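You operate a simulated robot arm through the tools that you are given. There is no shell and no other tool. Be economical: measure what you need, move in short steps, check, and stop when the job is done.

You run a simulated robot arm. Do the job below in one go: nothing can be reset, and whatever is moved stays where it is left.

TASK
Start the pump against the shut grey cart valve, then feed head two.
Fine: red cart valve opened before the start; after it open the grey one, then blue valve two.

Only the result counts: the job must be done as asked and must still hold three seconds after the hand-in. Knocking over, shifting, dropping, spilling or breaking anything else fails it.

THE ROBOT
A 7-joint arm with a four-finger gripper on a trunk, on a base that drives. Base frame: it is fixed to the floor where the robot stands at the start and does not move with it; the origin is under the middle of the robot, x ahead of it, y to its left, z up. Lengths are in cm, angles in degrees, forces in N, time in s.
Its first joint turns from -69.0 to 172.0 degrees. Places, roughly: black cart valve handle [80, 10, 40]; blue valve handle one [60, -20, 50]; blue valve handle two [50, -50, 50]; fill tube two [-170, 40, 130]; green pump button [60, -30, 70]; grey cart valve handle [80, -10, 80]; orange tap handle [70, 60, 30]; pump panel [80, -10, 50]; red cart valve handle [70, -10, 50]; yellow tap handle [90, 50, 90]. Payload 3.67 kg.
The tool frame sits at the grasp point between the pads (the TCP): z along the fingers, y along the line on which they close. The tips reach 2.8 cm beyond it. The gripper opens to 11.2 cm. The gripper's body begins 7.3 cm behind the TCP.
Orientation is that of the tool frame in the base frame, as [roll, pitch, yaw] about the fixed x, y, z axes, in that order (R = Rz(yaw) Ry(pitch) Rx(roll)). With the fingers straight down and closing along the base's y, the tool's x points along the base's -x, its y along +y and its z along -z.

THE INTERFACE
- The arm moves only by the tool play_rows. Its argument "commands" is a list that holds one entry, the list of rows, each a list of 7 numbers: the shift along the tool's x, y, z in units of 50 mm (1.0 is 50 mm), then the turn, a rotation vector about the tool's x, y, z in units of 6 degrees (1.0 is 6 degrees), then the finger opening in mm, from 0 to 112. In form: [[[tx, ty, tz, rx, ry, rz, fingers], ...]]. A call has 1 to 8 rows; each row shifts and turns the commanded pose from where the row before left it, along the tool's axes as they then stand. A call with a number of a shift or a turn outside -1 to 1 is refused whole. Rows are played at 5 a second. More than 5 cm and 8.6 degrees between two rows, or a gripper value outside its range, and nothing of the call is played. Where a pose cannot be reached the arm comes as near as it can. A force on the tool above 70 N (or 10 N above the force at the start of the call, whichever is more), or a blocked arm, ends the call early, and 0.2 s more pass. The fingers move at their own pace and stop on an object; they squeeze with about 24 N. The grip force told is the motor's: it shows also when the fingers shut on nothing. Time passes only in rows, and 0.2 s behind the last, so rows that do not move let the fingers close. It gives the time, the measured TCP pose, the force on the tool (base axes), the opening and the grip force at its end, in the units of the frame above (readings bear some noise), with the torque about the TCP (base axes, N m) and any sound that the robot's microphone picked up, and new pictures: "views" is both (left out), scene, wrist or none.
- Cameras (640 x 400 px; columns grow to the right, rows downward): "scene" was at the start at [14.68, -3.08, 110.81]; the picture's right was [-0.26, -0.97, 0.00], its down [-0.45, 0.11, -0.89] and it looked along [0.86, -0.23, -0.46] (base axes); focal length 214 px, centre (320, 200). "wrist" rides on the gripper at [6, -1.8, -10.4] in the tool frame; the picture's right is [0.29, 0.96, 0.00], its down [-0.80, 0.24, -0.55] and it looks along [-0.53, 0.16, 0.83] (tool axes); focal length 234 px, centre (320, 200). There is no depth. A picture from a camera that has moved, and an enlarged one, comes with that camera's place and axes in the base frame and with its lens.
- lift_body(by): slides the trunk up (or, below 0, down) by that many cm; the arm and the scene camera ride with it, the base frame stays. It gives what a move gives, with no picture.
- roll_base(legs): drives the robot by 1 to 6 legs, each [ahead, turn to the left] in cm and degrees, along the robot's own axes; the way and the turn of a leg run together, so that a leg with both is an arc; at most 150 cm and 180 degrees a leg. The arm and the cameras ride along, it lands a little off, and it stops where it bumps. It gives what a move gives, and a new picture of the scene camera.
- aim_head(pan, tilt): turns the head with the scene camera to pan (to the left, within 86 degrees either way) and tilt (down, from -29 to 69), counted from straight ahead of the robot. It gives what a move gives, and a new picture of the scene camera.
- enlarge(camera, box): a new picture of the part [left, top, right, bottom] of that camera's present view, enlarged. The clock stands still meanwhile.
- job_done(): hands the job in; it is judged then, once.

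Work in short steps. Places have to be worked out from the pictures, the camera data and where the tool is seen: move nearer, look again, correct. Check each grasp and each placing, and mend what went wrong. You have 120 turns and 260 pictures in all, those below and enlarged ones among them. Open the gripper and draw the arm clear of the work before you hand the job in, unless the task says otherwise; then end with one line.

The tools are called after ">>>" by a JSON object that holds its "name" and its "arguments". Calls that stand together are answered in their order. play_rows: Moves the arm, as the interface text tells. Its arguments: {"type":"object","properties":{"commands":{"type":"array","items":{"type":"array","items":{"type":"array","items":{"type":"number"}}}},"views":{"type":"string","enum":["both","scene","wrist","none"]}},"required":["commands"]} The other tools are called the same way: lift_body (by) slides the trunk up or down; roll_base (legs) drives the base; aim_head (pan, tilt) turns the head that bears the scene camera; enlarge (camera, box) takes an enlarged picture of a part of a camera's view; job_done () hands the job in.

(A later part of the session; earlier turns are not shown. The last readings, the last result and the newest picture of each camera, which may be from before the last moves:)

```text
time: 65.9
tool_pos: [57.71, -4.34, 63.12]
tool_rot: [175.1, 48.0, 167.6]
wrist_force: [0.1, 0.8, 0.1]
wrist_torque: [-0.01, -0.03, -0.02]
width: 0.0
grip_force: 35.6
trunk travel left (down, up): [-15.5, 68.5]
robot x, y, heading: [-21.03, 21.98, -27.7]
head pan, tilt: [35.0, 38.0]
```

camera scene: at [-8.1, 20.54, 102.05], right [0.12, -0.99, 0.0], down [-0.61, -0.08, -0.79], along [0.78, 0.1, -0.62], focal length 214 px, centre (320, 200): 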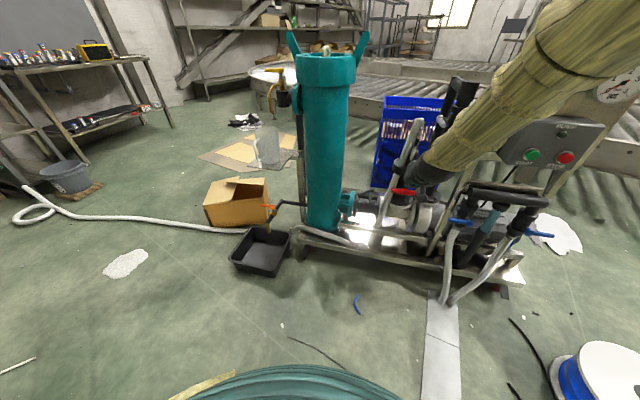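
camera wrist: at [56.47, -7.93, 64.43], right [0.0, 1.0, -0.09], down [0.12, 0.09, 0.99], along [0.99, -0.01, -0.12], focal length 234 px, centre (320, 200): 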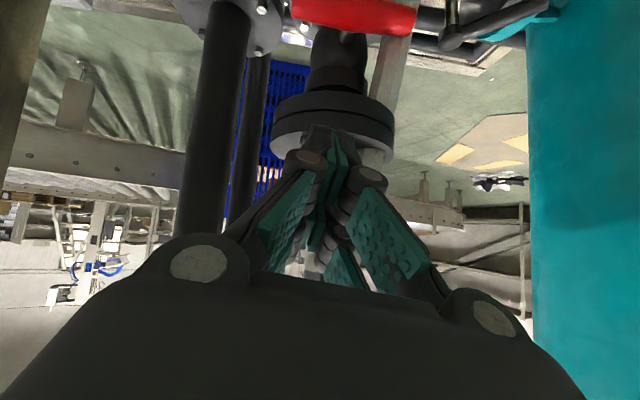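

The joint limit relates to the large pitch; with a steeper tool it was free. I'll reduce the pitch to about 28°.

>>> {"name": "play_rows", "arguments": {"commands": [[[0, 0, 0, 0, 1, 0, 0], [0, 0, 0, 0, 1, 0, 0], [0, 0, 0, 0.2, 1, -0.2, 0], [0, 0, 0, 0.1, 0.4, -0.3, 0], [0, 0, 0, 0, 0, 0, 0]]], "views": "wrist"}}

>>> {"name": "enlarge", "arguments": {"camera": "wrist", "box": [240, 0, 420, 160]}}

>>> {"name": "enlarge", "arguments": {"camera": "scene", "box": [370, 120, 490, 220]}}

```text
time: 67.3
tool_pos: [57.91, -6.5, 67.12]
tool_rot: [176.4, 30.0, 169.6]
wrist_force: [-0.4, -0.1, 0.2]
wrist_torque: [0.06, 0.02, -0.03]
width: 0.0
grip_force: 36.4
trunk travel left (down, up): [-15.5, 68.5]
robot x, y, heading: [-21.17, 22.32, -27.8]
head pan, tilt: [35.0, 38.0]
stopped in row 5: the arm was blocked; the commanded pose is now the measured one
camera wrist: at [47.55, -6.88, 72.95], right [-0.1, 0.99, -0.09], down [0.43, 0.13, 0.89], along [0.89, 0.05, -0.44], focal length 234 px, centre (320, 200)
```

wrist: 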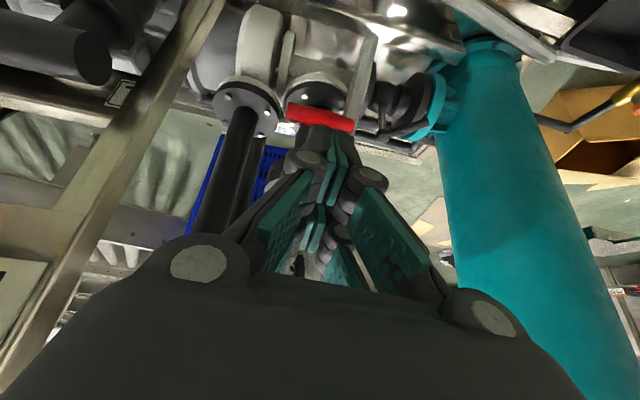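

```text
2.50 times, centred on (330, 80) of wrist
camera zoom: at [47.55, -6.88, 72.95], right [-0.1, 0.99, -0.09], down [0.43, 0.13, 0.89], along [0.89, 0.05, -0.44], focal length 585 px, centre (295, 500)
```

zoom: 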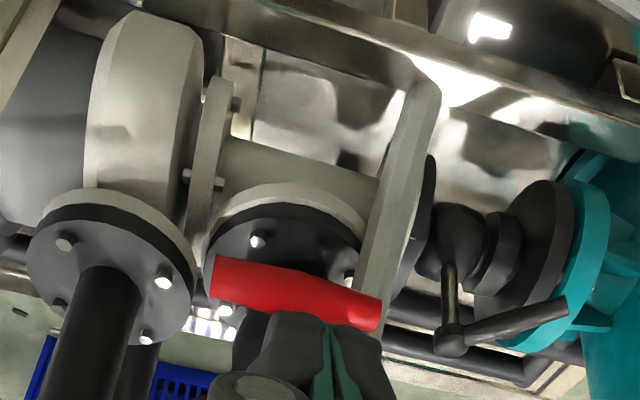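

```text
4.00 times, centred on (430, 170) of scene
camera zoom: at [-8.13, 20.52, 102.05], right [0.12, -0.99, 0.0], down [-0.61, -0.08, -0.79], along [0.78, 0.1, -0.62], focal length 858 px, centre (-120, 320)
```

zoom: 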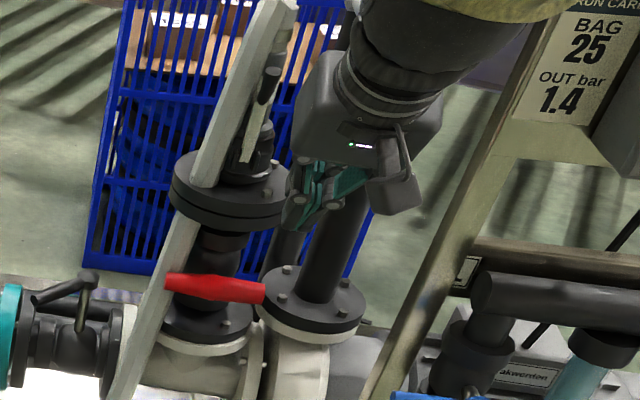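

The arm tends to drift to a smaller yaw; a different yaw isn't a problem for pushing. I'll yield to it and test if it becomes free.

>>> {"name": "play_rows", "arguments": {"commands": [[[0, 0, 0, 0.4, 0, 0.7, 0], [0, 0, 0, 0.4, 0, 0.7, 0], [0, 0, 0, 0.4, 0, 0.7, 0], [0, 0, 0, 0, 0, 0, 0], [0, 0.4, 0, 0, 0, 0, 0], [0, 0.4, 0, 0, 0, 0, 0], [0, 0, 0, 0, 0, 0, 0]]], "views": "scene"}}

```text
time: 68.6
tool_pos: [59.01, -9.1, 70.92]
tool_rot: [169.1, 29.1, 147.6]
wrist_force: [0.1, -0.5, 0.2]
wrist_torque: [0.0, -0.02, 0.03]
width: 0.0
grip_force: 36.4
trunk travel left (down, up): [-15.5, 68.5]
robot x, y, heading: [-21.07, 22.29, -27.6]
head pan, tilt: [35.0, 38.0]
stopped in row 6: the arm was blocked; the commanded pose is now the measured one
camera scene: at [-8.14, 20.5, 102.06], right [0.12, -0.99, 0.0], down [-0.61, -0.08, -0.79], along [0.78, 0.1, -0.62], focal length 214 px, centre (320, 200)
```

scene: 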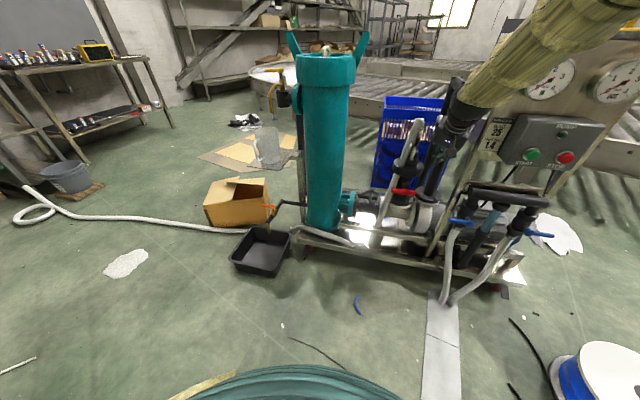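

I need to see the arm itself: turn the head toward the elbow.

>>> {"name": "aim_head", "arguments": {"pan": -10, "tilt": 10}}

```text
time: 69.8
tool_pos: [59.03, -8.95, 70.91]
tool_rot: [169.2, 29.0, 147.8]
wrist_force: [0.9, -0.1, 0.0]
wrist_torque: [0.01, 0.0, 0.02]
width: 0.0
grip_force: 35.6
trunk travel left (down, up): [-15.5, 68.5]
robot x, y, heading: [-20.76, 22.4, -27.7]
head pan, tilt: [-10.0, 10.0]
camera scene: at [-9.31, 13.77, 106.51], right [-0.61, -0.79, 0.0], down [-0.14, 0.11, -0.98], along [0.78, -0.6, -0.17], focal length 214 px, centre (320, 200)
```

scene: 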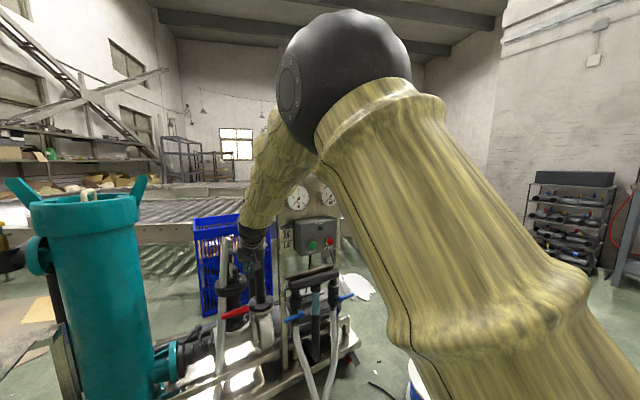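

Now it's clear: moving left makes the upper arm meet the head. I should have the work slightly to the robot's right at a large radius. First move the tool right, then turn the base left.

>>> {"name": "play_rows", "arguments": {"commands": [[[0.2, -0.6, -0.18, 0, 0, 0, 0], [0.1, -0.9, -0.18, 0, 0, 0, 0], [-0.15, -0.9, -0.18, 0, 0, 0, 0], [-0.25, -0.9, -0.18, 0, 0, 0, 0], [-0.25, -0.9, -0.18, 0, 0, 0, 0], [-0.25, -0.9, -0.18, 0, 0, 0, 0], [0, 0, 0, 0, 0, 0, 0]]], "views": "none"}}

>>> {"name": "aim_head", "arguments": {"pan": 25, "tilt": 35}}

```text
time: 71.4
tool_pos: [46.97, -31.89, 72.7]
tool_rot: [169.5, 29.1, 148.0]
wrist_force: [0.4, -0.4, 0.0]
wrist_torque: [0.07, -0.05, 0.0]
width: 0.04
grip_force: 36.3
trunk travel left (down, up): [-15.5, 68.5]
robot x, y, heading: [-20.55, 22.08, -27.9]
head pan, tilt: [-10.0, 10.0]
```

```text
time: 72.4
tool_pos: [47.06, -31.82, 72.9]
tool_rot: [169.5, 29.1, 148.0]
wrist_force: [-0.4, -0.4, 0.8]
wrist_torque: [-0.02, -0.02, -0.03]
width: 0.0
grip_force: 35.9
trunk travel left (down, up): [-15.5, 68.5]
robot x, y, heading: [-21.09, 21.84, -27.5]
head pan, tilt: [25.0, 35.0]
camera scene: at [-7.88, 19.01, 102.51], right [-0.05, -1.0, 0.0], down [-0.57, 0.03, -0.82], along [0.82, -0.04, -0.57], focal length 214 px, centre (320, 200)
```

scene: 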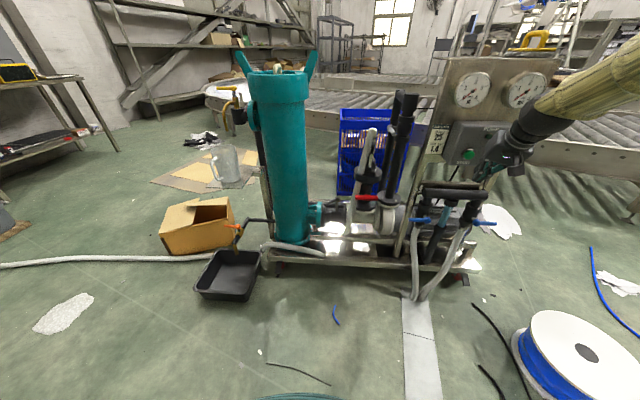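

Arm is free here. Drive: back a bit, turn left 20°, ahead 10.

>>> {"name": "roll_base", "arguments": {"legs": [[-6, 0], [0, 20], [9, 0]]}}

>>> {"name": "aim_head", "arguments": {"pan": 10, "tilt": 38}}

```text
time: 75.1
tool_pos: [64.78, -3.42, 72.88]
tool_rot: [169.5, 29.1, 168.2]
wrist_force: [0.5, -0.9, 0.0]
wrist_torque: [0.0, -0.01, 0.0]
width: 0.0
grip_force: 35.7
trunk travel left (down, up): [-15.5, 68.5]
robot x, y, heading: [-17.24, 24.05, -7.6]
head pan, tilt: [25.0, 35.0]
camera scene: at [-4.33, 25.46, 102.5], right [0.3, -0.95, 0.0], down [-0.55, -0.17, -0.82], along [0.78, 0.25, -0.57], focal length 214 px, centre (320, 200)
```

scene: 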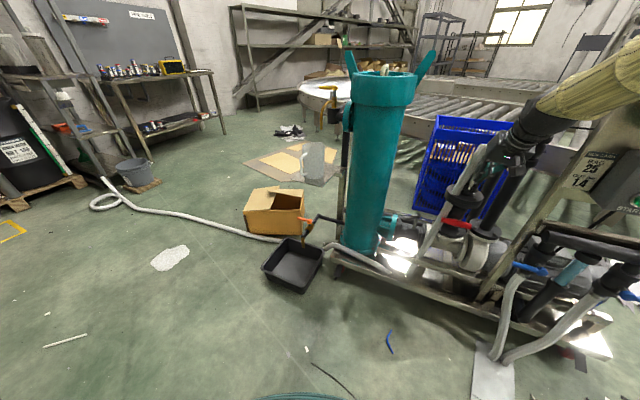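

```text
time: 75.9
tool_pos: [64.9, -3.38, 72.76]
tool_rot: [169.5, 29.1, 168.2]
wrist_force: [0.5, 0.3, -1.4]
wrist_torque: [0.01, -0.02, 0.05]
width: 0.0
grip_force: 35.7
trunk travel left (down, up): [-15.5, 68.5]
robot x, y, heading: [-17.52, 23.84, -7.5]
head pan, tilt: [10.0, 38.0]
camera scene: at [-4.09, 23.24, 102.05], right [0.04, -1.0, 0.0], down [-0.62, -0.03, -0.79], along [0.79, 0.03, -0.62], focal length 214 px, centre (320, 200)
```

scene: 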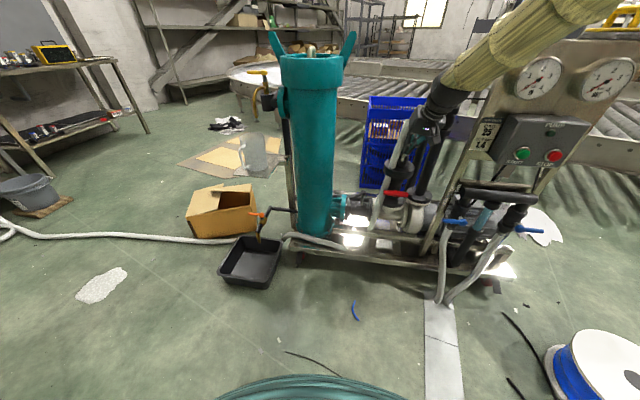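

Now fix the roll and descend in front of the red bar.

>>> {"name": "play_rows", "arguments": {"commands": [[[0, 0, 0, 0.7, 0, 0, 0], [0, 0, 0, 0.7, 0, 0, 0], [0.22, 0.05, 0.72, 0, 0, 0, 0], [0.22, 0.05, 0.72, 0, 0, 0, 0], [0.22, 0.05, 0.72, 0, 0, 0, 0], [0.22, 0.05, 0.72, 0, 0, 0, 0], [0, 0, 0, 0, 0, 0, 0]]], "views": "wrist"}}

>>> {"name": "enlarge", "arguments": {"camera": "wrist", "box": [240, 0, 420, 160]}}

>>> {"name": "enlarge", "arguments": {"camera": "scene", "box": [350, 140, 470, 240]}}

```text
time: 77.5
tool_pos: [68.43, -2.52, 58.11]
tool_rot: [177.9, 29.1, 168.1]
wrist_force: [0.4, -0.9, -1.7]
wrist_torque: [-0.05, 0.03, -0.02]
width: 0.01
grip_force: 35.9
trunk travel left (down, up): [-15.5, 68.5]
robot x, y, heading: [-17.54, 23.82, -7.4]
head pan, tilt: [10.0, 38.0]
camera wrist: at [58.04, -2.56, 64.27], right [-0.07, 0.99, -0.11], down [0.46, 0.13, 0.88], along [0.89, 0.01, -0.46], focal length 234 px, centre (320, 200)
```

wrist: 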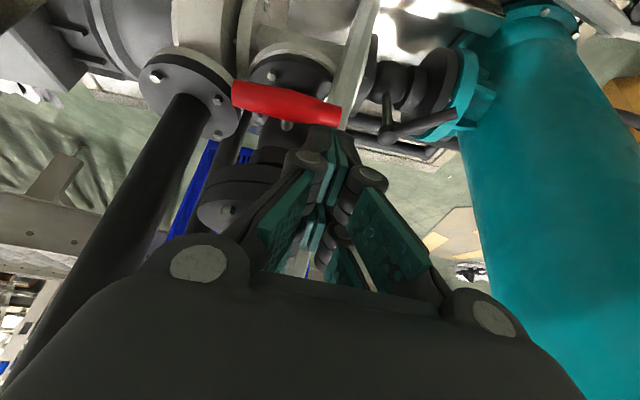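

```text
2.50 times, centred on (330, 80) of wrist
camera zoom: at [58.04, -2.56, 64.27], right [-0.07, 0.99, -0.11], down [0.46, 0.13, 0.88], along [0.89, 0.01, -0.46], focal length 585 px, centre (295, 500)
```

zoom: 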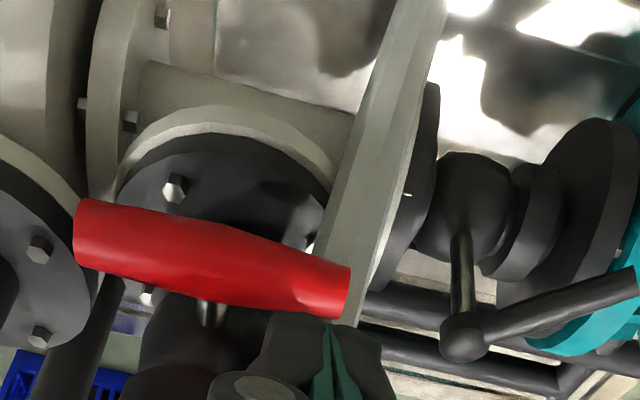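

```text
4.00 times, centred on (410, 190) of scene
camera zoom: at [-4.06, 23.29, 102.05], right [0.04, -1.0, 0.0], down [-0.62, -0.03, -0.79], along [0.79, 0.03, -0.62], focal length 858 px, centre (-40, 240)
```

zoom: 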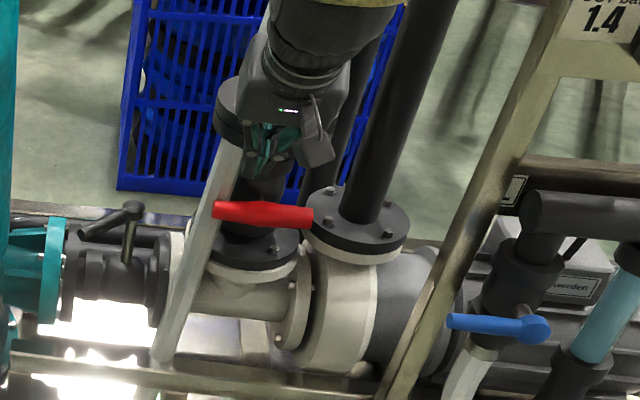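

Free motion now; bar centre ≈(73,-6.5,46.9), half-length 5. I move over the +y end and begin to press down gently.

>>> {"name": "play_rows", "arguments": {"commands": [[[0, 0.06, 0.7, 0, 0, 0, 0], [0, 0.06, 0.7, 0, 0, 0, 0], [0.117, 0, 0.21, 0, 0, 0, 0], [0.117, 0, 0.21, 0, 0, 0, 0], [0.117, 0, 0.21, 0, 0, 0, 0], [0, 0, 0, 0, 0, 0, 0]]], "views": "wrist"}}

>>> {"name": "enlarge", "arguments": {"camera": "scene", "box": [350, 140, 470, 240]}}

```text
time: 78.9
tool_pos: [71.74, -2.29, 48.55]
tool_rot: [177.9, 29.0, 168.3]
wrist_force: [0.0, 0.9, 0.6]
wrist_torque: [0.0, 0.0, 0.01]
width: 0.01
grip_force: 36.0
trunk travel left (down, up): [-15.5, 68.5]
robot x, y, heading: [-17.69, 23.91, -7.8]
head pan, tilt: [10.0, 38.0]
camera wrist: at [61.4, -2.29, 54.6], right [-0.07, 0.99, -0.11], down [0.46, 0.13, 0.88], along [0.89, 0.01, -0.46], focal length 234 px, centre (320, 200)
```

wrist: 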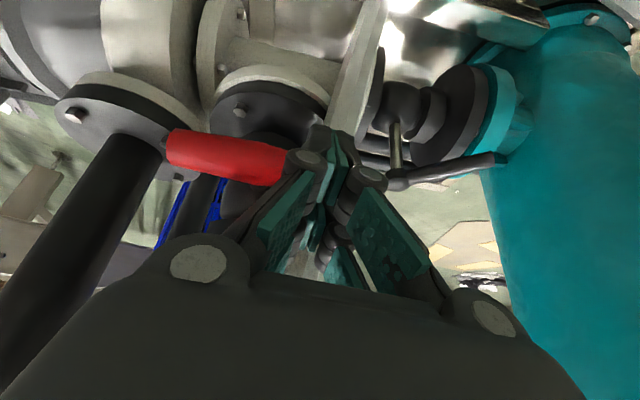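

```text
4.00 times, centred on (410, 190) of scene
camera zoom: at [-4.07, 23.35, 102.05], right [0.04, -1.0, 0.0], down [-0.62, -0.03, -0.79], along [0.79, 0.03, -0.62], focal length 858 px, centre (-40, 240)
```

zoom: 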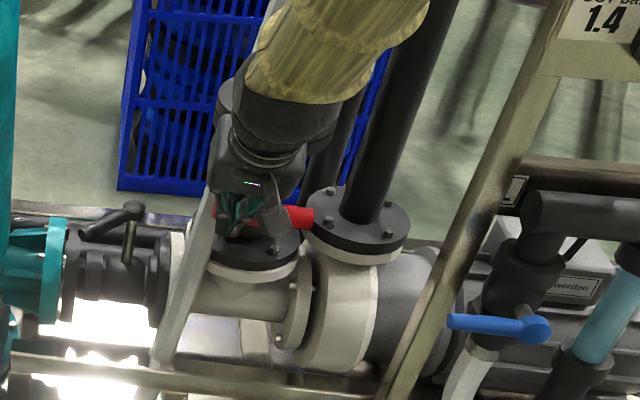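

The finger passed in front of the bar: with the cart's yaw, the +y end lies further back (x≈75). I'll rise, shift forward and press again.

>>> {"name": "play_rows", "arguments": {"commands": [[[-0.34, 0, -0.61, 0, 0, 0, 0], [-0.227, -0.07, 0.126, 0, 0, 0, 0], [0.117, 0, 0.21, 0, 0, 0, 0], [0.117, 0, 0.21, 0, 0, 0, 0], [0.117, 0, 0.21, 0, 0, 0, 0], [0, 0, 0, 0, 0, 0, 0]]], "views": "wrist"}}

>>> {"name": "enlarge", "arguments": {"camera": "scene", "box": [350, 140, 470, 240]}}

```text
time: 80.3
tool_pos: [72.78, -2.88, 48.31]
tool_rot: [177.9, 29.1, 168.2]
wrist_force: [0.1, 1.4, 2.5]
wrist_torque: [0.04, -0.04, 0.03]
width: 0.0
grip_force: 35.6
trunk travel left (down, up): [-15.5, 68.5]
robot x, y, heading: [-17.88, 24.0, -7.5]
head pan, tilt: [10.0, 38.0]
camera wrist: at [62.51, -2.85, 54.4], right [-0.07, 0.99, -0.11], down [0.46, 0.13, 0.88], along [0.89, 0.01, -0.46], focal length 234 px, centre (320, 200)
```

wrist: 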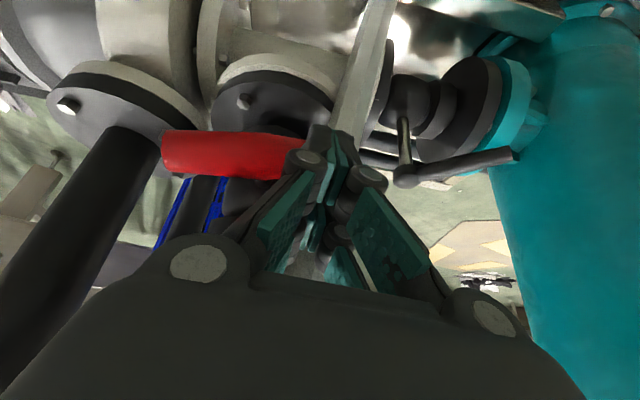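

```text
4.00 times, centred on (410, 190) of scene
camera zoom: at [-4.09, 23.42, 102.05], right [0.04, -1.0, 0.0], down [-0.62, -0.03, -0.79], along [0.79, 0.03, -0.62], focal length 858 px, centre (-40, 240)
```

zoom: 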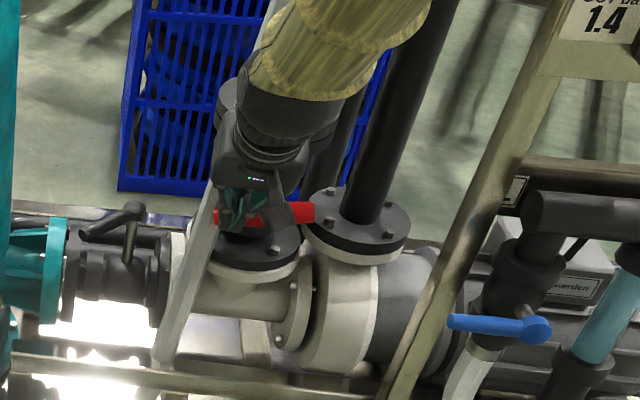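

Contact seems light (2.5 N) and the right end appears slightly higher — possibly turning. Continue pressing.

>>> {"name": "play_rows", "arguments": {"commands": [[[0.117, 0, 0.21, 0, 0, 0, 0], [0.117, 0, 0.21, 0, 0, 0, 0], [0, 0, 0, 0, 0, 0, 0]]], "views": "none"}}

>>> {"name": "enlarge", "arguments": {"camera": "scene", "box": [380, 160, 450, 220]}}

>>> {"name": "enlarge", "arguments": {"camera": "wrist", "box": [100, 60, 340, 260]}}

```text
time: 81.1
tool_pos: [72.87, -2.77, 45.82]
tool_rot: [177.9, 29.0, 168.2]
wrist_force: [0.0, -0.3, -0.2]
wrist_torque: [0.0, -0.02, -0.01]
width: 0.0
grip_force: 35.8
trunk travel left (down, up): [-15.5, 68.5]
robot x, y, heading: [-17.49, 24.28, -7.4]
head pan, tilt: [10.0, 38.0]
```

```text
6.67 times, centred on (415, 190) of scene
camera zoom: at [-4.06, 23.43, 102.04], right [0.04, -1.0, 0.0], down [-0.62, -0.03, -0.79], along [0.79, 0.03, -0.62], focal length 1430 px, centre (-313, 267)
```

zoom: 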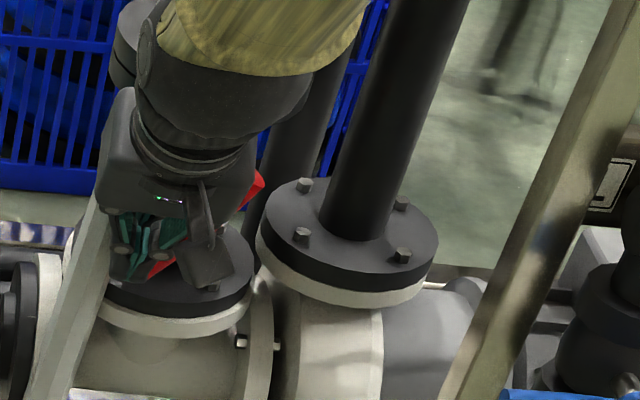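

```text
2.00 times, centred on (220, 160) of wrist
camera zoom: at [62.55, -2.77, 51.94], right [-0.07, 0.99, -0.11], down [0.46, 0.13, 0.88], along [0.89, 0.01, -0.46], focal length 468 px, centre (520, 280)
```

zoom: 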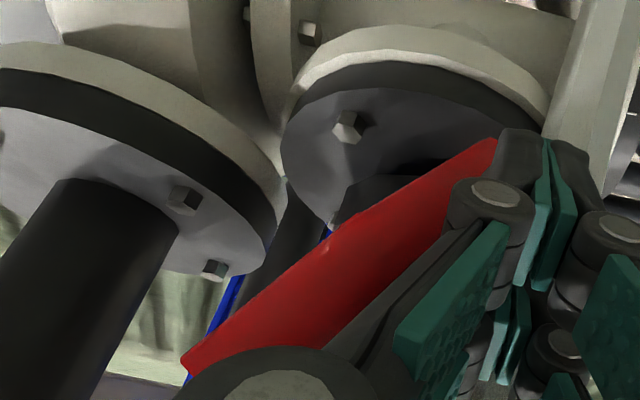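

It's turning counter-clockwise as wanted. Continue around: down and then toward -y until the stop.

>>> {"name": "play_rows", "arguments": {"commands": [[[0.04, -0.098, 0.115, 0, 0, 0, 0], [0.04, -0.098, 0.1, 0, 0, 0, 0], [-0.018, -0.098, 0.01, 0, 0, 0, 0], [-0.018, -0.098, 0.01, 0, 0, 0, 0], [-0.018, -0.098, 0.01, 0, 0, 0, 0], [0, 0, 0, 0, 0, 0, 0]]], "views": "none"}}

>>> {"name": "enlarge", "arguments": {"camera": "scene", "box": [380, 160, 450, 220]}}

>>> {"name": "enlarge", "arguments": {"camera": "wrist", "box": [160, 40, 400, 240]}}

```text
time: 82.1
tool_pos: [72.87, -3.7, 44.61]
tool_rot: [177.6, 28.8, 168.9]
wrist_force: [-6.1, 16.2, 6.4]
wrist_torque: [-0.18, -0.13, 0.12]
width: 0.0
grip_force: 35.6
trunk travel left (down, up): [-15.5, 68.5]
robot x, y, heading: [-17.73, 24.25, -7.3]
head pan, tilt: [10.0, 38.0]
stopped in row 5: the force on the tool passed its limit at 76 N (the readings are from after the stop); the commanded pose is now the measured one
```

```text
6.67 times, centred on (415, 190) of scene
camera zoom: at [-4.14, 23.65, 102.07], right [0.05, -1.0, 0.0], down [-0.61, -0.03, -0.79], along [0.79, 0.04, -0.62], focal length 1430 px, centre (-313, 267)
```

zoom: 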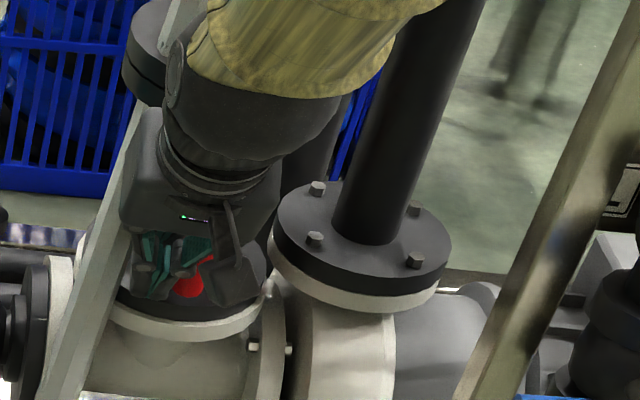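

```text
2.00 times, centred on (280, 140) of wrist
camera zoom: at [62.53, -3.73, 50.82], right [-0.08, 0.99, -0.1], down [0.46, 0.13, 0.88], along [0.88, 0.02, -0.47], focal length 468 px, centre (400, 320)
```

zoom: 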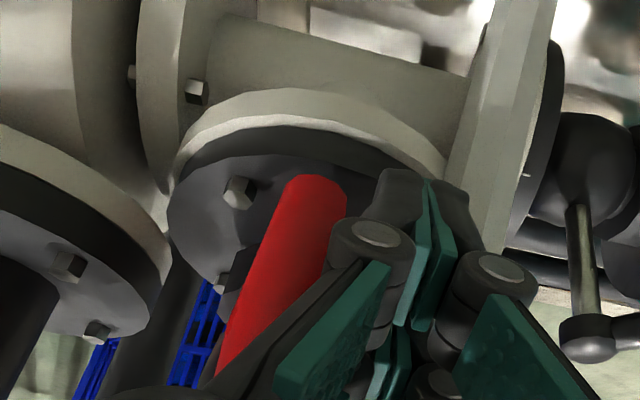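

A stop was reached. I withdraw and look at the red bar's angle.

>>> {"name": "play_rows", "arguments": {"commands": [[[0, 0.15, 0, 0, 0, 0, 0], [0.3, 0.1, -0.9, 0, 0, 0, 0], [0.3, 0, -0.9, 0, 0, 0, 0], [0.5, 0, -0.7, 0, 0, 0, 0], [0.5, 0, -0.7, 0, 0, 0, 0], [0, 0, 0, 0, 0, 0, 0]]], "views": "none"}}

>>> {"name": "enlarge", "arguments": {"camera": "scene", "box": [370, 150, 450, 220]}}

>>> {"name": "enlarge", "arguments": {"camera": "wrist", "box": [200, 0, 380, 150]}}

```text
time: 83.5
tool_pos: [58.43, -0.33, 54.57]
tool_rot: [177.6, 28.8, 168.6]
wrist_force: [-1.0, -0.1, 0.9]
wrist_torque: [0.01, 0.01, 0.0]
width: 0.0
grip_force: 35.5
trunk travel left (down, up): [-15.5, 68.5]
robot x, y, heading: [-17.44, 23.86, -7.2]
head pan, tilt: [10.0, 38.0]
```

```text
5.71 times, centred on (410, 185) of scene
camera zoom: at [-4.12, 23.6, 102.05], right [0.05, -1.0, 0.0], down [-0.61, -0.03, -0.79], along [0.79, 0.04, -0.62], focal length 1226 px, centre (-194, 286)
```

zoom: 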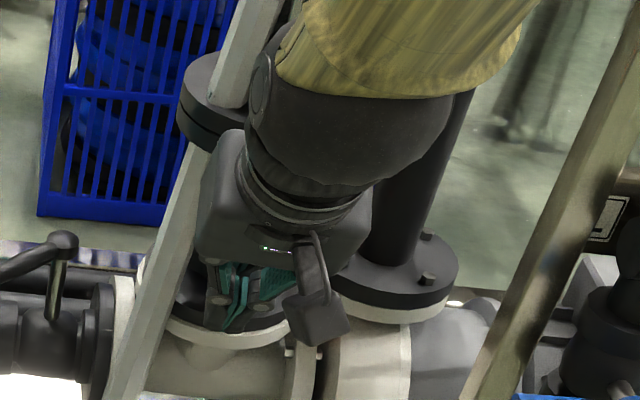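

```text
2.67 times, centred on (290, 75) of wrist
camera zoom: at [48.18, -0.4, 60.73], right [-0.08, 0.99, -0.1], down [0.46, 0.13, 0.88], along [0.88, 0.02, -0.47], focal length 624 px, centre (400, 533)
```

zoom: 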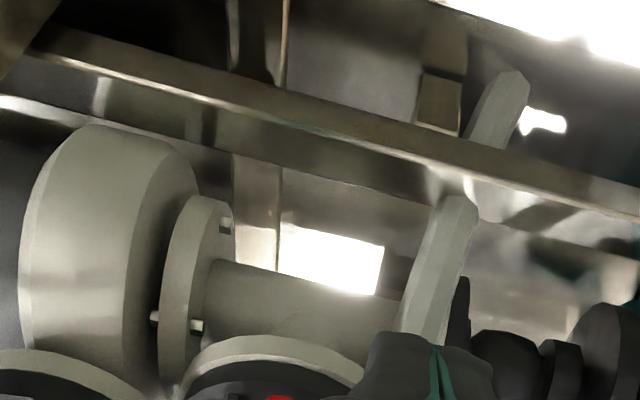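

The hand hides it; raise the trunk to look from above.

>>> {"name": "lift_body", "arguments": {"by": 18}}

>>> {"name": "enlarge", "arguments": {"camera": "wrist", "box": [190, 20, 390, 180]}}

>>> {"name": "enlarge", "arguments": {"camera": "scene", "box": [350, 130, 470, 230]}}

```text
time: 85.5
tool_pos: [58.55, -0.31, 72.51]
tool_rot: [177.7, 28.8, 168.7]
wrist_force: [-0.6, 0.3, -0.3]
wrist_torque: [0.01, 0.04, -0.05]
width: 0.01
grip_force: 35.6
trunk travel left (down, up): [-33.5, 50.5]
robot x, y, heading: [-18.14, 24.16, -7.1]
head pan, tilt: [10.0, 38.0]
```

```text
2.50 times, centred on (290, 100) of wrist
camera zoom: at [48.23, -0.47, 78.67], right [-0.08, 0.99, -0.1], down [0.46, 0.13, 0.88], along [0.88, 0.02, -0.47], focal length 585 px, centre (395, 450)
```

zoom: 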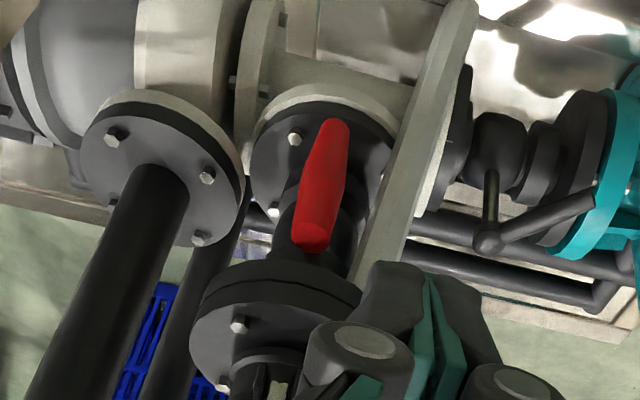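

```text
4.00 times, centred on (410, 180) of scene
camera zoom: at [-4.06, 23.63, 120.04], right [0.05, -1.0, 0.0], down [-0.62, -0.03, -0.79], along [0.79, 0.04, -0.62], focal length 858 px, centre (-40, 280)
```

zoom: 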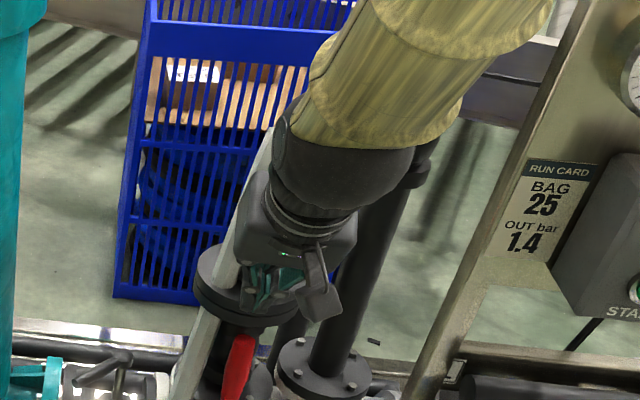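

Red bar now vertical within ~3°, at its stop: open. Next the green button: turn the base right 20° so that the arm faces the panel front.

>>> {"name": "roll_base", "arguments": {"legs": [[0, -20]]}}

>>> {"name": "aim_head", "arguments": {"pan": 12, "tilt": 30}}

>>> {"name": "enlarge", "arguments": {"camera": "wrist", "box": [0, 0, 640, 400]}}

```text
time: 87.0
tool_pos: [45.82, -24.49, 72.59]
tool_rot: [177.7, 28.8, 149.2]
wrist_force: [0.0, -0.5, -1.0]
wrist_torque: [0.0, 0.01, -0.04]
width: 0.0
grip_force: 35.7
trunk travel left (down, up): [-33.5, 50.5]
robot x, y, heading: [-17.95, 24.65, -27.0]
head pan, tilt: [10.0, 38.0]
camera scene: at [-4.95, 19.12, 120.05], right [-0.29, -0.96, 0.0], down [-0.59, 0.18, -0.79], along [0.75, -0.23, -0.62], focal length 214 px, centre (320, 200)
```

scene: 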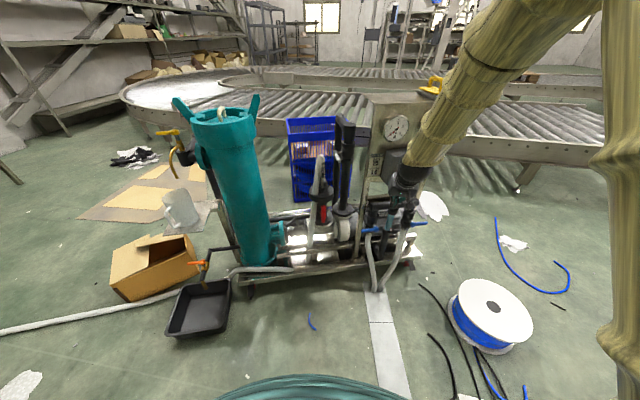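

```text
time: 87.7
tool_pos: [45.89, -24.37, 72.56]
tool_rot: [177.7, 28.7, 149.1]
wrist_force: [0.3, 0.4, 0.1]
wrist_torque: [0.01, 0.04, -0.01]
width: 0.0
grip_force: 35.3
trunk travel left (down, up): [-33.5, 50.5]
robot x, y, heading: [-17.23, 23.91, -26.9]
head pan, tilt: [12.0, 30.0]
camera scene: at [-4.46, 19.33, 121.28], right [-0.26, -0.97, 0.0], down [-0.48, 0.13, -0.87], along [0.84, -0.22, -0.5], focal length 214 px, centre (320, 200)
```

scene: 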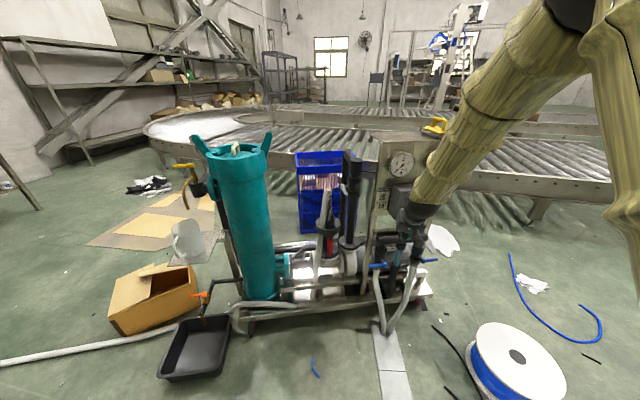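

```text
1.00 times, centred on (320, 200) of wrist (not enlarged: the box is as wide or as high as the picture)
camera zoom: at [36.12, -21.06, 78.68], right [0.26, 0.96, -0.1], down [0.48, -0.03, 0.88], along [0.84, -0.28, -0.47], focal length 234 px, centre (320, 200)
```

zoom: 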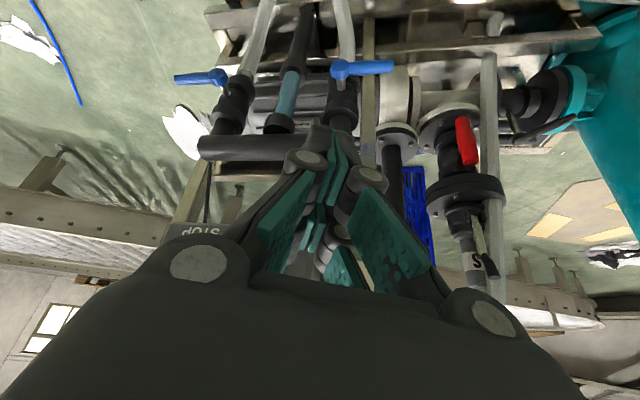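

Red is upright. Rotate the hand to face the panel squarely before moving to the button.

>>> {"name": "play_rows", "arguments": {"commands": [[[0, 0, 0, -0.5, 0, -0.95, 0], [0, 0, 0, -0.5, 0, -0.95, 0], [0, 0, 0, -0.5, 0, -0.95, 0], [0, 0, 0, 0, 0, 0, 0]]], "views": "none"}}

```text
time: 88.7
tool_pos: [45.99, -24.45, 72.56]
tool_rot: [178.2, 29.4, 168.7]
wrist_force: [-0.7, 0.5, 0.5]
wrist_torque: [0.0, 0.0, 0.02]
width: 0.0
grip_force: 36.0
trunk travel left (down, up): [-33.5, 50.5]
robot x, y, heading: [-17.3, 24.32, -27.1]
head pan, tilt: [12.0, 30.0]
```

Oriented well. Move in front of the green button.

>>> {"name": "play_rows", "arguments": {"commands": [[[-0.48, -0.45, -0.03, 0, 0, 0, 0], [-0.48, -0.45, -0.03, 0, 0, 0, 0], [-0.48, -0.45, -0.03, 0, 0, 0, 0], [0, 0, 0, 0, 0, 0, 0]]], "views": "both"}}

>>> {"name": "enlarge", "arguments": {"camera": "scene", "box": [370, 140, 470, 230]}}

>>> {"name": "enlarge", "arguments": {"camera": "wrist", "box": [200, 60, 400, 200]}}

```text
time: 89.7
tool_pos: [50.66, -32.32, 76.29]
tool_rot: [178.1, 29.5, 168.6]
wrist_force: [0.1, -0.9, 0.5]
wrist_torque: [0.02, -0.02, -0.01]
width: 0.0
grip_force: 35.7
trunk travel left (down, up): [-33.5, 50.5]
robot x, y, heading: [-17.57, 24.18, -27.0]
head pan, tilt: [12.0, 30.0]
camera scene: at [-4.44, 19.35, 121.29], right [-0.26, -0.97, 0.0], down [-0.48, 0.13, -0.87], along [0.84, -0.22, -0.5], focal length 214 px, centre (320, 200)
camera wrist: at [40.27, -32.47, 82.27], right [-0.07, 0.99, -0.12], down [0.45, 0.14, 0.88], along [0.89, 0.01, -0.46], focal length 234 px, centre (320, 200)
```

scene: 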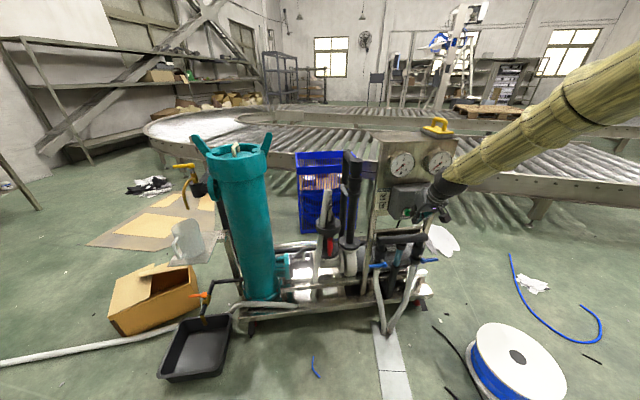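
wrist: 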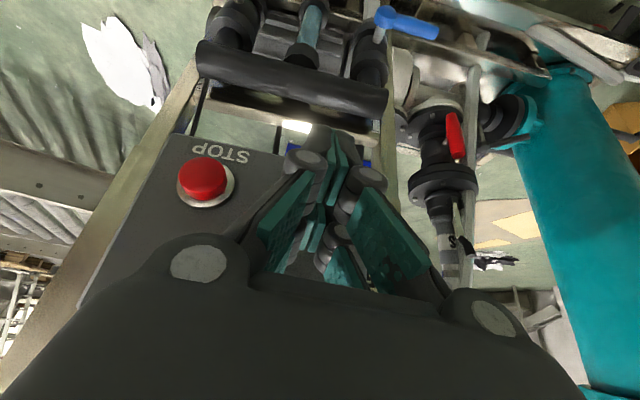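

```text
4.44 times, centred on (420, 185) of scene
camera zoom: at [-4.44, 19.35, 121.29], right [-0.26, -0.97, 0.0], down [-0.48, 0.13, -0.87], along [0.84, -0.22, -0.5], focal length 953 px, centre (-124, 267)
```

zoom: 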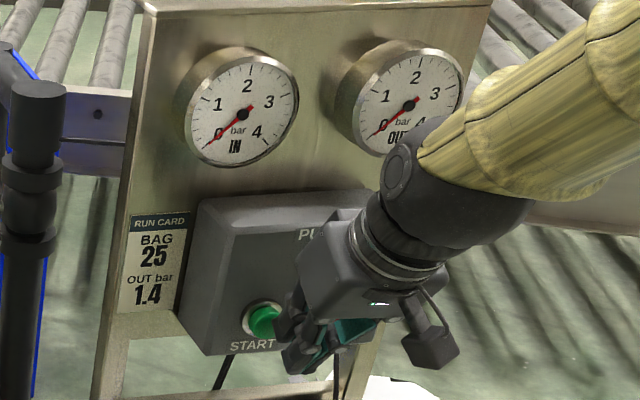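

```text
2.86 times, centred on (300, 130) of wrist
camera zoom: at [40.27, -32.47, 82.27], right [-0.07, 0.99, -0.12], down [0.45, 0.14, 0.88], along [0.89, 0.01, -0.46], focal length 669 px, centre (377, 400)
```

zoom: 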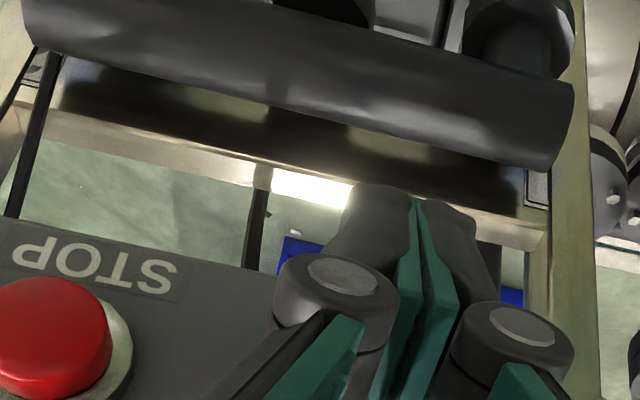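

Lined up (STOP is 8.5 cm away). Advance to press the green button.

>>> {"name": "play_rows", "arguments": {"commands": [[[-0.171, 0.04, 0.095, 0, 0, 0, 0], [-0.171, 0.04, 0.095, 0, 0, 0, 0], [-0.171, 0.04, 0.095, 0, 0, 0, 0], [-0.171, 0.04, 0.095, 0, 0, 0, 0], [0, 0, 0, 0, 0, 0, 0]]], "views": "none"}}

>>> {"name": "enlarge", "arguments": {"camera": "scene", "box": [370, 140, 470, 230]}}

```text
time: 90.6
tool_pos: [51.88, -32.46, 76.28]
tool_rot: [178.2, 28.4, 168.3]
wrist_force: [-160.2, 29.2, 73.8]
wrist_torque: [-0.69, 2.23, 0.41]
width: 0.61
grip_force: 35.6
trunk travel left (down, up): [-33.5, 50.5]
robot x, y, heading: [-17.72, 24.15, -27.5]
head pan, tilt: [12.0, 30.0]
heard: click
stopped in row 4: the force on the tool passed its limit at 77 N (the readings are from after the stop); the commanded pose is now the measured one
```

```text
4.44 times, centred on (420, 185) of scene
camera zoom: at [-5.49, 19.63, 121.46], right [-0.27, -0.96, 0.0], down [-0.47, 0.13, -0.87], along [0.84, -0.23, -0.49], focal length 953 px, centre (-124, 267)
```

zoom: 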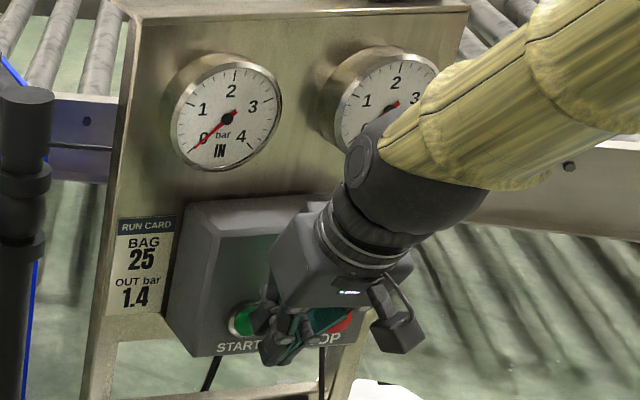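

A click was heard; force is high, so back off right away.

>>> {"name": "play_rows", "arguments": {"commands": [[[0.4, 0, -0.2, 0, 0, 0, 0], [0.6, 0, -0.3, 0, 0, 0, 0], [0.6, 0.4, -0.3, 0, 0, 0, 0], [0, 0, 0, 0, 0, 0, 0]]], "views": "scene"}}

>>> {"name": "enlarge", "arguments": {"camera": "scene", "box": [370, 130, 470, 220]}}

```text
time: 91.6
tool_pos: [44.92, -29.14, 75.41]
tool_rot: [178.2, 28.7, 168.4]
wrist_force: [-0.8, 1.0, 0.2]
wrist_torque: [-0.05, 0.02, -0.01]
width: 0.01
grip_force: 35.7
trunk travel left (down, up): [-33.5, 50.5]
robot x, y, heading: [-17.43, 24.55, -27.1]
head pan, tilt: [12.0, 30.0]
camera scene: at [-4.48, 19.34, 121.28], right [-0.26, -0.96, 0.0], down [-0.48, 0.13, -0.87], along [0.84, -0.23, -0.5], focal length 214 px, centre (320, 200)
```

scene: 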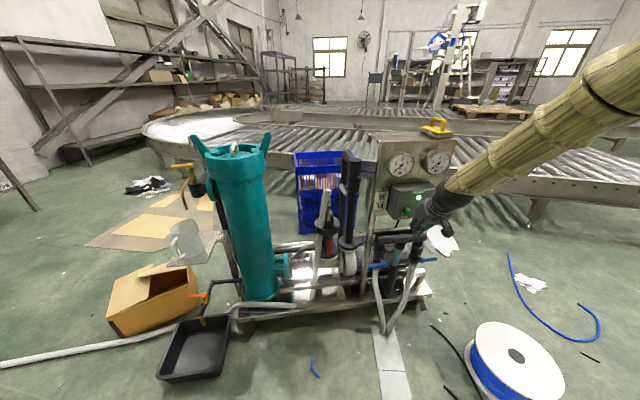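

```text
4.44 times, centred on (420, 175) of scene
camera zoom: at [-4.48, 19.34, 121.28], right [-0.26, -0.96, 0.0], down [-0.48, 0.13, -0.87], along [0.84, -0.23, -0.5], focal length 953 px, centre (-124, 311)
```

zoom: 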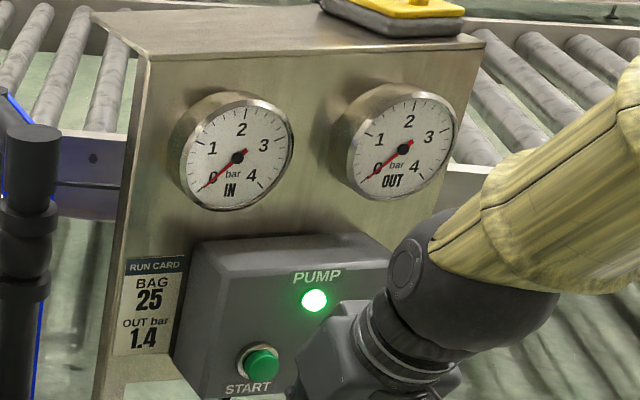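

The PUMP lamp is lit and nothing shifted. Now back to the grey lever: turn left 15° and ahead 5 cm.

>>> {"name": "roll_base", "arguments": {"legs": [[0, 15], [5, 0]]}}

>>> {"name": "aim_head", "arguments": {"pan": 8, "tilt": 35}}

>>> {"name": "enlarge", "arguments": {"camera": "wrist", "box": [0, 0, 640, 400]}}

```text
time: 93.4
tool_pos: [61.54, -12.05, 75.33]
tool_rot: [178.2, 28.8, -176.5]
wrist_force: [0.0, 0.5, 1.1]
wrist_torque: [0.01, 0.0, -0.02]
width: 0.01
grip_force: 35.7
trunk travel left (down, up): [-33.5, 50.5]
robot x, y, heading: [-12.65, 23.5, -12.0]
head pan, tilt: [12.0, 30.0]
camera scene: at [1.2, 21.93, 121.27], right [0.0, -1.0, 0.0], down [-0.5, 0.0, -0.87], along [0.87, 0.0, -0.5], focal length 214 px, centre (320, 200)
```

scene: 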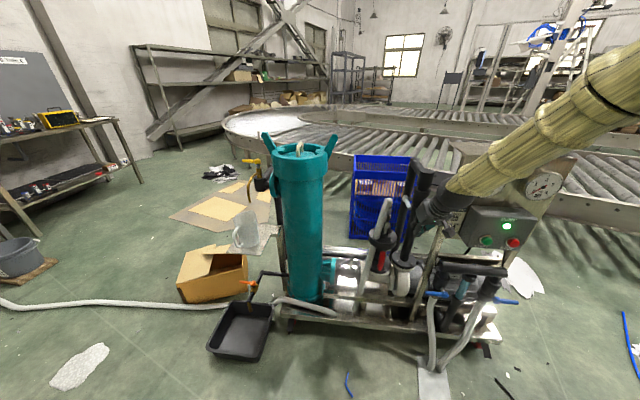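

```text
time: 94.1
tool_pos: [61.47, -11.92, 75.36]
tool_rot: [178.3, 28.8, -176.5]
wrist_force: [-0.2, -0.2, -0.4]
wrist_torque: [-0.01, -0.01, 0.04]
width: 0.01
grip_force: 35.8
trunk travel left (down, up): [-33.5, 50.5]
robot x, y, heading: [-12.84, 23.18, -12.3]
head pan, tilt: [8.0, 35.0]
camera scene: at [0.89, 21.36, 120.51], right [-0.07, -1.0, 0.0], down [-0.57, 0.04, -0.82], along [0.82, -0.06, -0.57], focal length 214 px, centre (320, 200)
```

scene: 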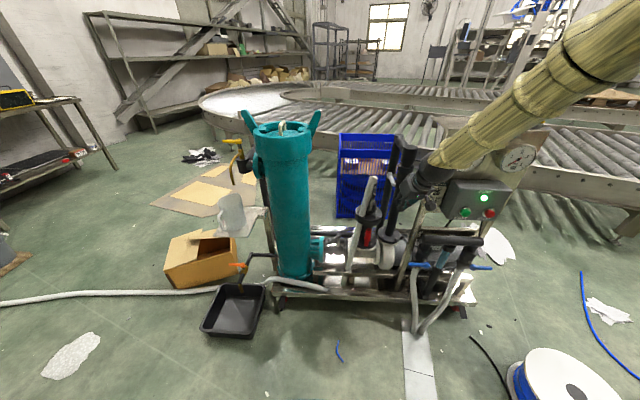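

```text
1.00 times, centred on (320, 200) of wrist (not enlarged: the box is as wide or as high as the picture)
camera zoom: at [51.56, -14.7, 81.59], right [-0.33, 0.94, -0.11], down [0.41, 0.25, 0.88], along [0.85, 0.24, -0.47], focal length 234 px, centre (320, 200)
```

zoom: 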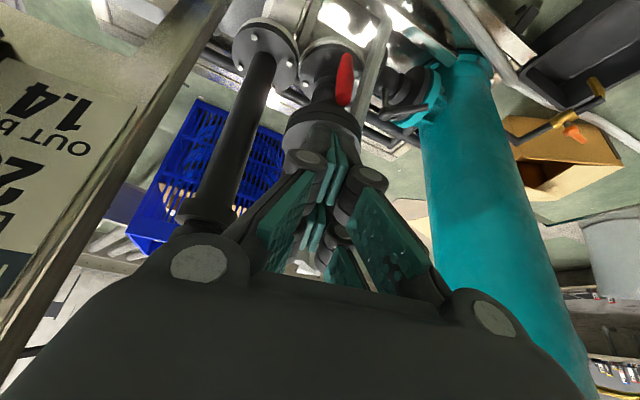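

The lever lies ahead of the gripper. I rotate the hand: align yaw with the cart and pitch it to about 52° so the finger can hook under the lever.

>>> {"name": "play_rows", "arguments": {"commands": [[[0.3, 0, 0, 0.5, 0, 0.9, 0], [0.3, 0, 0, 0.5, 0, 0.9, 0], [0, 0, 0, 0.2, -1, 0.3, 0], [0, 0, 0, 0, -1, 0, 0], [0, 0, 0, 0, -1, 0, 0], [0, 0, 0, 0, -1, 0, 0], [0, 0, 0, 0, 0, 0, 0]]], "views": "wrist"}}

>>> {"name": "enlarge", "arguments": {"camera": "scene", "box": [340, 120, 480, 230]}}

```text
time: 95.7
tool_pos: [58.86, -11.96, 73.94]
tool_rot: [177.6, 52.4, 168.0]
wrist_force: [0.0, -0.2, -0.4]
wrist_torque: [0.02, -0.01, 0.0]
width: 0.0
grip_force: 36.1
trunk travel left (down, up): [-33.5, 50.5]
robot x, y, heading: [-12.63, 23.0, -11.7]
head pan, tilt: [8.0, 35.0]
camera wrist: at [46.98, -11.66, 75.54], right [0.0, 0.98, -0.2], down [0.08, 0.2, 0.98], along [1.0, -0.01, -0.08], focal length 234 px, centre (320, 200)
```

wrist: 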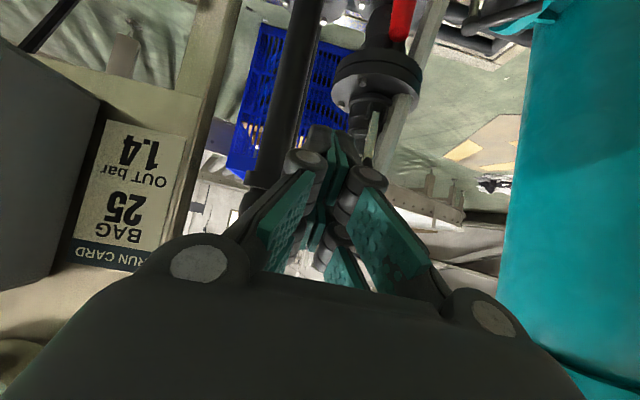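

```text
3.64 times, centred on (410, 175) of scene
camera zoom: at [0.88, 21.37, 120.51], right [-0.07, -1.0, 0.0], down [-0.57, 0.04, -0.82], along [0.82, -0.06, -0.57], focal length 780 px, centre (-7, 291)
```

zoom: 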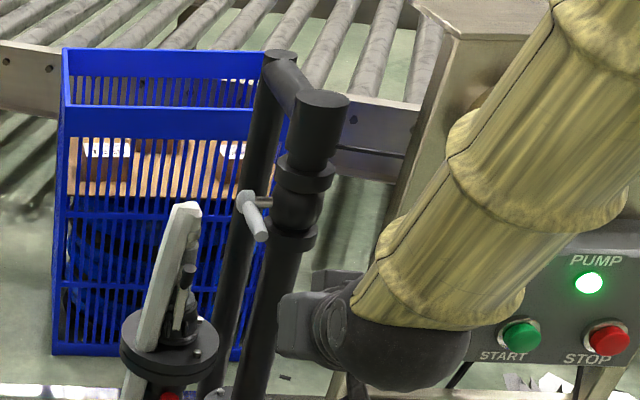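

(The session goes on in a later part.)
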